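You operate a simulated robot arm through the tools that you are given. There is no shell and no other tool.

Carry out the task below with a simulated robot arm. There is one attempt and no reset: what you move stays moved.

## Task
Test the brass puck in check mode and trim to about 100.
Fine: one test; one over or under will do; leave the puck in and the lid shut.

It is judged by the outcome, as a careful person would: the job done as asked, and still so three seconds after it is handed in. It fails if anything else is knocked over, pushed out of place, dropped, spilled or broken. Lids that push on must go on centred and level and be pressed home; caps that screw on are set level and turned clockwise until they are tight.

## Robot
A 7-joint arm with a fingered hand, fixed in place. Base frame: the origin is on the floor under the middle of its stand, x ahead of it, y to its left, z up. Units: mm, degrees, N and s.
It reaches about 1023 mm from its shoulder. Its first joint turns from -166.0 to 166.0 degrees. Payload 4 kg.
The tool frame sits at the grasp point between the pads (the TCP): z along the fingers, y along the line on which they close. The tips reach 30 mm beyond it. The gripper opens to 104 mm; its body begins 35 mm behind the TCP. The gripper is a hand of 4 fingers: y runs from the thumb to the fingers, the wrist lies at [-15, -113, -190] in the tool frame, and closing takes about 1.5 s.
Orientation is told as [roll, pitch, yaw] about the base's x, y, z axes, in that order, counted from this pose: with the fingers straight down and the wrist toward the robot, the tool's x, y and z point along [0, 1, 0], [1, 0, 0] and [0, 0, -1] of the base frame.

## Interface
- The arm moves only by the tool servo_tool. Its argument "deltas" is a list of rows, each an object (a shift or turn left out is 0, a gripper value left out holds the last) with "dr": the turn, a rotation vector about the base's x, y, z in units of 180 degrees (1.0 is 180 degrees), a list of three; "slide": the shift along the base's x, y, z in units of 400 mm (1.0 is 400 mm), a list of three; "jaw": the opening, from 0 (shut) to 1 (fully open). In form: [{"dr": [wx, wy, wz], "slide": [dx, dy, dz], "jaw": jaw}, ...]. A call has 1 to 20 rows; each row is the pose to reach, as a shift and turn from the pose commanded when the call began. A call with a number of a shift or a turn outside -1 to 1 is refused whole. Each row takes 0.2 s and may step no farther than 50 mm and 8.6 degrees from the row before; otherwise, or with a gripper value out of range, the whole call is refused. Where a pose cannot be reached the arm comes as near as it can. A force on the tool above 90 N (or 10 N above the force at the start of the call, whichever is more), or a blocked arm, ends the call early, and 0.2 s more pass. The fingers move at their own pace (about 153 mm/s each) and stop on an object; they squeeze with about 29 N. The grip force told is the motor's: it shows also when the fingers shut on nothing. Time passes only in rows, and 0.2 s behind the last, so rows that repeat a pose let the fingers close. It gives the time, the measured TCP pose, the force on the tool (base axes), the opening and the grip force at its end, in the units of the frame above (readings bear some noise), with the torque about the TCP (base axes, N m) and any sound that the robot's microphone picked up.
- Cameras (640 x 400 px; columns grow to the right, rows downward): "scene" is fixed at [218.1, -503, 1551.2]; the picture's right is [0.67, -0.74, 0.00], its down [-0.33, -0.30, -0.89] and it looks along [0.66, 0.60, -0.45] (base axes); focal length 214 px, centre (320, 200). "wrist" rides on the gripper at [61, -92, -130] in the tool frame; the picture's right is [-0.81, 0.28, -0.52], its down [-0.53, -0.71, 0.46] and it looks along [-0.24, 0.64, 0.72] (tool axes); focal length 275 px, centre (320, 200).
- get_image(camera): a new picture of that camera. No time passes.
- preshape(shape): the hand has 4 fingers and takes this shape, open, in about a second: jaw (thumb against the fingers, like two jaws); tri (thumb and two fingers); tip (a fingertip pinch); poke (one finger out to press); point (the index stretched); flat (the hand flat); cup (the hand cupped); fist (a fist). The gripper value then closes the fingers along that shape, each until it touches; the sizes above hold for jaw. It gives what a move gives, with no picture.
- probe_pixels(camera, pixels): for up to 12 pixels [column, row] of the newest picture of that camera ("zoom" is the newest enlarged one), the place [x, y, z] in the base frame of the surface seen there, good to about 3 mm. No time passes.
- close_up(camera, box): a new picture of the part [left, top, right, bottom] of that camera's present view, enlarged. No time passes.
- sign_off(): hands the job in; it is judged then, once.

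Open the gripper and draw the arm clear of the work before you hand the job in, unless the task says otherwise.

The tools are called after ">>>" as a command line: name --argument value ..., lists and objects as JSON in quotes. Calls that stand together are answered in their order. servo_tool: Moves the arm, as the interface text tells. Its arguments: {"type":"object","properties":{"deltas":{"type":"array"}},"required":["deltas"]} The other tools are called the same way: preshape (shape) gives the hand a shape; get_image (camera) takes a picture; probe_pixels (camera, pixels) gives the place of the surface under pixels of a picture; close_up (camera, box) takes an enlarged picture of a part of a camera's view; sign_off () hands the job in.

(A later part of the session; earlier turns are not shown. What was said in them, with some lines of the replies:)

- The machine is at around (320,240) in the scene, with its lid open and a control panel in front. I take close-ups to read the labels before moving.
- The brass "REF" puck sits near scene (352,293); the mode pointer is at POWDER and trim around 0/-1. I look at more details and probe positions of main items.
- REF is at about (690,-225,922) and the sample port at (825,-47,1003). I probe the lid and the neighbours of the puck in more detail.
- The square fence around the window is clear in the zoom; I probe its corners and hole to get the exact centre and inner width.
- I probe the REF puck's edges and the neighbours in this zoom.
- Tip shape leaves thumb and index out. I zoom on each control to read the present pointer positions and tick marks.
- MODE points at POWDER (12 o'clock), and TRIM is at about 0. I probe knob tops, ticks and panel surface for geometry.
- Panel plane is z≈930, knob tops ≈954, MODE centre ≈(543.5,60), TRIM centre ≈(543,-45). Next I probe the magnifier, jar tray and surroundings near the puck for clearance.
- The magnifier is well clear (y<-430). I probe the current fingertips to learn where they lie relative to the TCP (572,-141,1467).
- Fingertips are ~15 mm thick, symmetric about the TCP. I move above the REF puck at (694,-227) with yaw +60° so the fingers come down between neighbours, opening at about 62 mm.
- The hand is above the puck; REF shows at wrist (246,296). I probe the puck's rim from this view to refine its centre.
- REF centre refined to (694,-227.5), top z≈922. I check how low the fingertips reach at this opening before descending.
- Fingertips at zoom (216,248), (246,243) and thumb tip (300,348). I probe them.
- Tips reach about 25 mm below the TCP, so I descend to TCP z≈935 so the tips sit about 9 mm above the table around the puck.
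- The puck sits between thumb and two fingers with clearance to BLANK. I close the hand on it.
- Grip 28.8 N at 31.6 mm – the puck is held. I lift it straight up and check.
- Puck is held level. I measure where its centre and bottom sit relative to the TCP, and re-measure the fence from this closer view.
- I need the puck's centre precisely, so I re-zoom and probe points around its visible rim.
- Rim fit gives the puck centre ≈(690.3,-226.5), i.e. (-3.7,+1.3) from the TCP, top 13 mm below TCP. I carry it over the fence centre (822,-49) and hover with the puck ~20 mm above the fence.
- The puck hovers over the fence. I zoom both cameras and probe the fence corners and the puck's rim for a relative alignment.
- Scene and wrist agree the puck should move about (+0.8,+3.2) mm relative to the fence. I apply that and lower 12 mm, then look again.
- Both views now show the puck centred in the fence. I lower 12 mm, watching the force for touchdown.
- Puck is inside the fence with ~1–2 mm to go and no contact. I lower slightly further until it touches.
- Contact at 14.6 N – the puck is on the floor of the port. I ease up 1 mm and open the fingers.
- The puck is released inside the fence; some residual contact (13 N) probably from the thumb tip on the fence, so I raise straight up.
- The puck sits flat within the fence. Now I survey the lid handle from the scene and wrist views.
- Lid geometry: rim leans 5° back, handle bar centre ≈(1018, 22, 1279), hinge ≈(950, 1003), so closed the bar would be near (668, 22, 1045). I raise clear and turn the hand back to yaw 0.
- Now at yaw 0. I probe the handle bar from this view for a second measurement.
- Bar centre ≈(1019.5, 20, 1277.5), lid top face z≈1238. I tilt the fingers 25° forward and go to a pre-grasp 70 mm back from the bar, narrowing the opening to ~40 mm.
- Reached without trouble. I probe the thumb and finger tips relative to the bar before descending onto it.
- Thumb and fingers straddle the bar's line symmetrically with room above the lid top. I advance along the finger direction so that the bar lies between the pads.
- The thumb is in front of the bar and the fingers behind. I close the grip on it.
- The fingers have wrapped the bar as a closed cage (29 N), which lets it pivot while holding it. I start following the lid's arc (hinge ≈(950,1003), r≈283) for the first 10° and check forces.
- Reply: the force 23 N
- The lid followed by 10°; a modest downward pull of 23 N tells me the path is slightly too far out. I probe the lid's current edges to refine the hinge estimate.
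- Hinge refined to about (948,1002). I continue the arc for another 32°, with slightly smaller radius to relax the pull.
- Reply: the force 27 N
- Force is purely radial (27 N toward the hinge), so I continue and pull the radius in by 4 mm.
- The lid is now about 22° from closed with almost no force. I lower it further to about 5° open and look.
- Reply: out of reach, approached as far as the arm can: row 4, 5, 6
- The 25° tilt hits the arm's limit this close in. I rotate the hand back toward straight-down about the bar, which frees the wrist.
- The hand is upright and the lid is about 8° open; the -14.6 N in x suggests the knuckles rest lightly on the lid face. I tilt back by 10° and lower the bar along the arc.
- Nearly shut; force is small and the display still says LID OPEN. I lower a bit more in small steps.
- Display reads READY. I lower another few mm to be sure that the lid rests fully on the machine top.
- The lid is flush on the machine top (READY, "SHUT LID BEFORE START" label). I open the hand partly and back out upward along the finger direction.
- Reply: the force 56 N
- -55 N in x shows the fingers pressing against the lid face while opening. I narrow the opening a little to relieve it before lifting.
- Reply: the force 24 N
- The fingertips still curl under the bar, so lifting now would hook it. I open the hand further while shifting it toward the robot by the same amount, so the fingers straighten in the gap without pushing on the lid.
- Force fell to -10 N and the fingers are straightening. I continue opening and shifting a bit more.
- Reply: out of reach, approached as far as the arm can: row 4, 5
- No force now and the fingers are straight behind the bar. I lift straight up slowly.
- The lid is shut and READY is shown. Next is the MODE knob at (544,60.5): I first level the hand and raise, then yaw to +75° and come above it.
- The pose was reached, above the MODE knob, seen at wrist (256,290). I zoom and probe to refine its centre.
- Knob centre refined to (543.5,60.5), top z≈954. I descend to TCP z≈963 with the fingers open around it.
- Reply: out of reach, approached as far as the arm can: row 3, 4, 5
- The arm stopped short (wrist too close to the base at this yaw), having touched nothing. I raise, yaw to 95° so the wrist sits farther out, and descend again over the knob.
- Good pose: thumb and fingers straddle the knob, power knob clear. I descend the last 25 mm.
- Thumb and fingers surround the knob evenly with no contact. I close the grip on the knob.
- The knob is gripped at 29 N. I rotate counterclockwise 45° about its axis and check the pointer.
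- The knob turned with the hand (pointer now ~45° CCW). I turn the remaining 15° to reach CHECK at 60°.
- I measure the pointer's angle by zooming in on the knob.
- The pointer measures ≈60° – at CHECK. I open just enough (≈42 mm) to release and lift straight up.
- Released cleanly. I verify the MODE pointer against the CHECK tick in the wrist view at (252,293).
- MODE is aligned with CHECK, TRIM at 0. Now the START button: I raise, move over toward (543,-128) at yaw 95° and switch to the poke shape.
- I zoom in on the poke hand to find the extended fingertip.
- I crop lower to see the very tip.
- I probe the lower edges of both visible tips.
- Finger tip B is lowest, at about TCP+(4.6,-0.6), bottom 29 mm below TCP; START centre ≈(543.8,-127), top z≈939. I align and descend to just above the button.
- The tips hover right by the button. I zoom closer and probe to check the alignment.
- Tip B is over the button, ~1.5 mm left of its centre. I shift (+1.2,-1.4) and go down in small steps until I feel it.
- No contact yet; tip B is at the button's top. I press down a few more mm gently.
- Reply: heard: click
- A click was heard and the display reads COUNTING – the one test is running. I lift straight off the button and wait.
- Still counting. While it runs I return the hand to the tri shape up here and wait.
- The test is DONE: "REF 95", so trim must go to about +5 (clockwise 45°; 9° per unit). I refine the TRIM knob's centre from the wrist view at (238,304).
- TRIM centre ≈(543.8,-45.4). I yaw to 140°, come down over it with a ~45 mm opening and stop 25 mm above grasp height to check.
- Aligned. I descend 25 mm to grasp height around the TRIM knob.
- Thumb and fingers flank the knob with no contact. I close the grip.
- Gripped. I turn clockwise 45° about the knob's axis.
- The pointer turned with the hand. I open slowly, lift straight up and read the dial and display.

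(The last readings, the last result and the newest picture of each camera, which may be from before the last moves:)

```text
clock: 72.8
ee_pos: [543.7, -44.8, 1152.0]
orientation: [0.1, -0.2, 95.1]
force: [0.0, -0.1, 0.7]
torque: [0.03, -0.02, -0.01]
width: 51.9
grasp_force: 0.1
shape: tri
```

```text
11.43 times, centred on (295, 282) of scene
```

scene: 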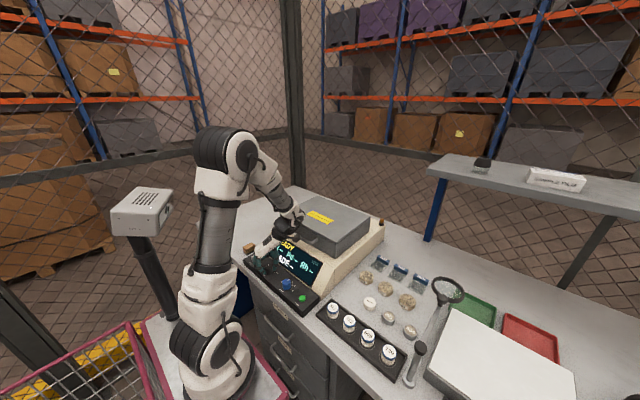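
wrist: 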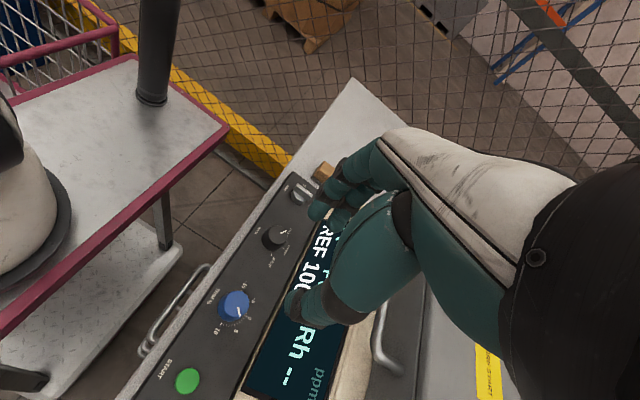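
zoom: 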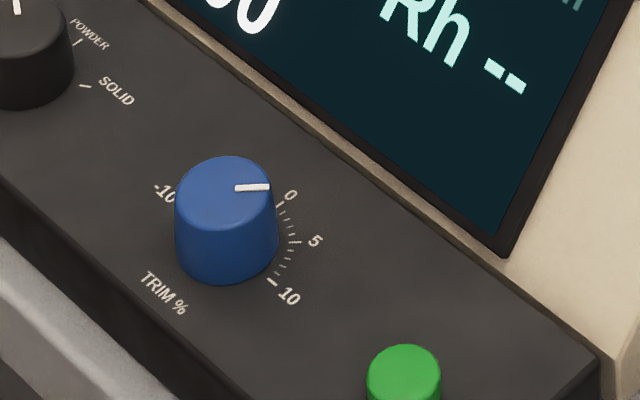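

The display reads REF 100 with trim at +5, one test run, lid shut. I draw the arm up and clear, opening the hand and returning toward the starting pose.

>>> servo_tool --deltas '[{"slide": [0, 0, 0.1]}, {"slide": [0, 0, 0.2]}, {"slide": [0, 0, 0.3]}, {"slide": [0, 0, 0.4]}, {"slide": [0.01, -0.02, 0.5], "jaw": 0.8}, {"slide": [0.02, -0.05, 0.6], "jaw": 1.0}, {"slide": [0.03, -0.1, 0.68], "dr": [0, 0, -0.04]}, {"slide": [0.05, -0.15, 0.74], "dr": [0, 0, -0.08]}, {"slide": [0.07, -0.2, 0.78], "dr": [0, 0, -0.12]}, {"slide": [0.07, -0.24, 0.78], "dr": [0, 0, -0.16]}, {"slide": [0.07, -0.24, 0.78], "dr": [0, 0, -0.2]}, {"slide": [0.07, -0.24, 0.78], "dr": [0, 0, -0.24]}, {"slide": [0.07, -0.24, 0.78], "dr": [0, 0, -0.28]}, {"slide": [0.07, -0.24, 0.78], "dr": [0, 0, -0.32]}, {"slide": [0.07, -0.24, 0.78], "dr": [0, 0, -0.36]}, {"slide": [0.07, -0.24, 0.78], "dr": [0, 0, -0.4]}, {"slide": [0.07, -0.24, 0.78], "dr": [0, 0, -0.44]}, {"slide": [0.07, -0.24, 0.78], "dr": [0, 0, -0.48]}, {"slide": [0.07, -0.24, 0.78], "dr": [0, 0, -0.52]}]'

>>> get_image --camera "scene"

>>> get_image --camera "wrist"

>>> close_up --camera "scene" --box '[230, 180, 400, 310]'

```text
clock: 76.8
ee_pos: [574.9, -141.0, 1463.1]
orientation: [0.0, 0.0, 1.4]
force: [-0.3, 0.1, 0.0]
torque: [0.0, 0.01, -0.05]
width: 103.8
grasp_force: 0.3
shape: tri
```

```text
taken
```

scene: 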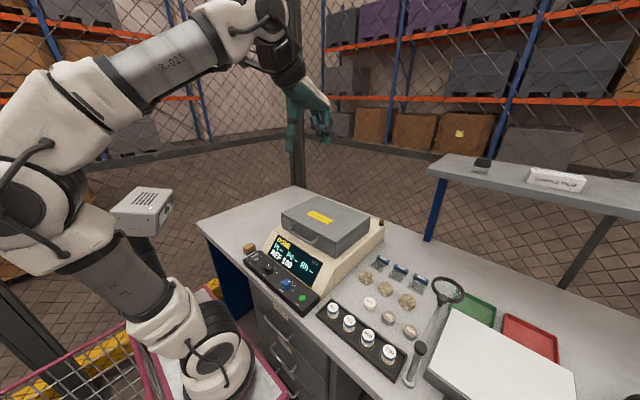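

```text
taken
```

wrist: 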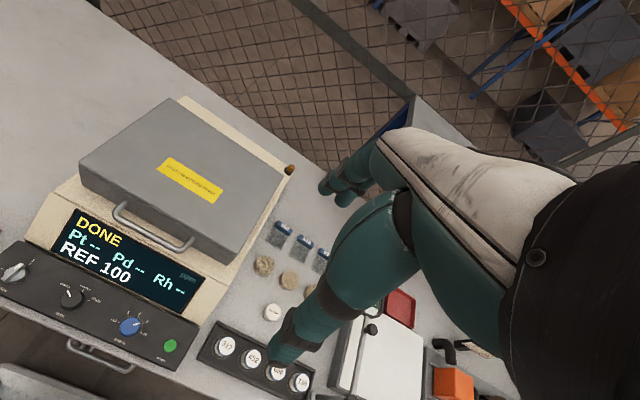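

```text
3.08 times, centred on (315, 245) of scene
```

zoom: 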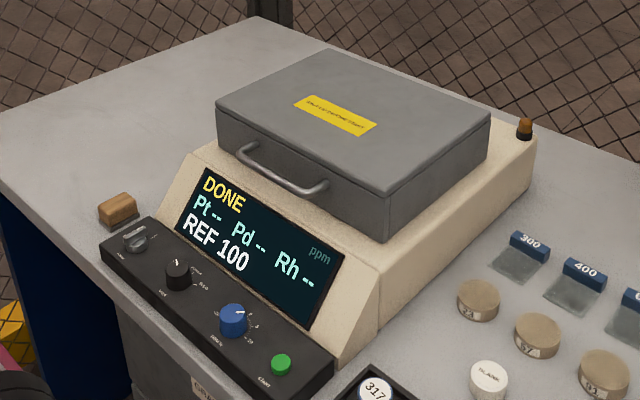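

The arm is clear with the hand open. The display shows DONE and REF 100, the lid is shut with the puck inside, and everything else is in its place. I hand the job in.

>>> sign_off

```text
The job is handed in.
```

The brass REF puck was tested once in check mode. It read 95, so I trimmed to +5, and the display now shows **REF 100**.

The puck is still in the analyser with the lid shut. The closing pictures show nothing else on the bench knocked or moved. The arm is back near its starting position with the hand open, and the job has been handed in.
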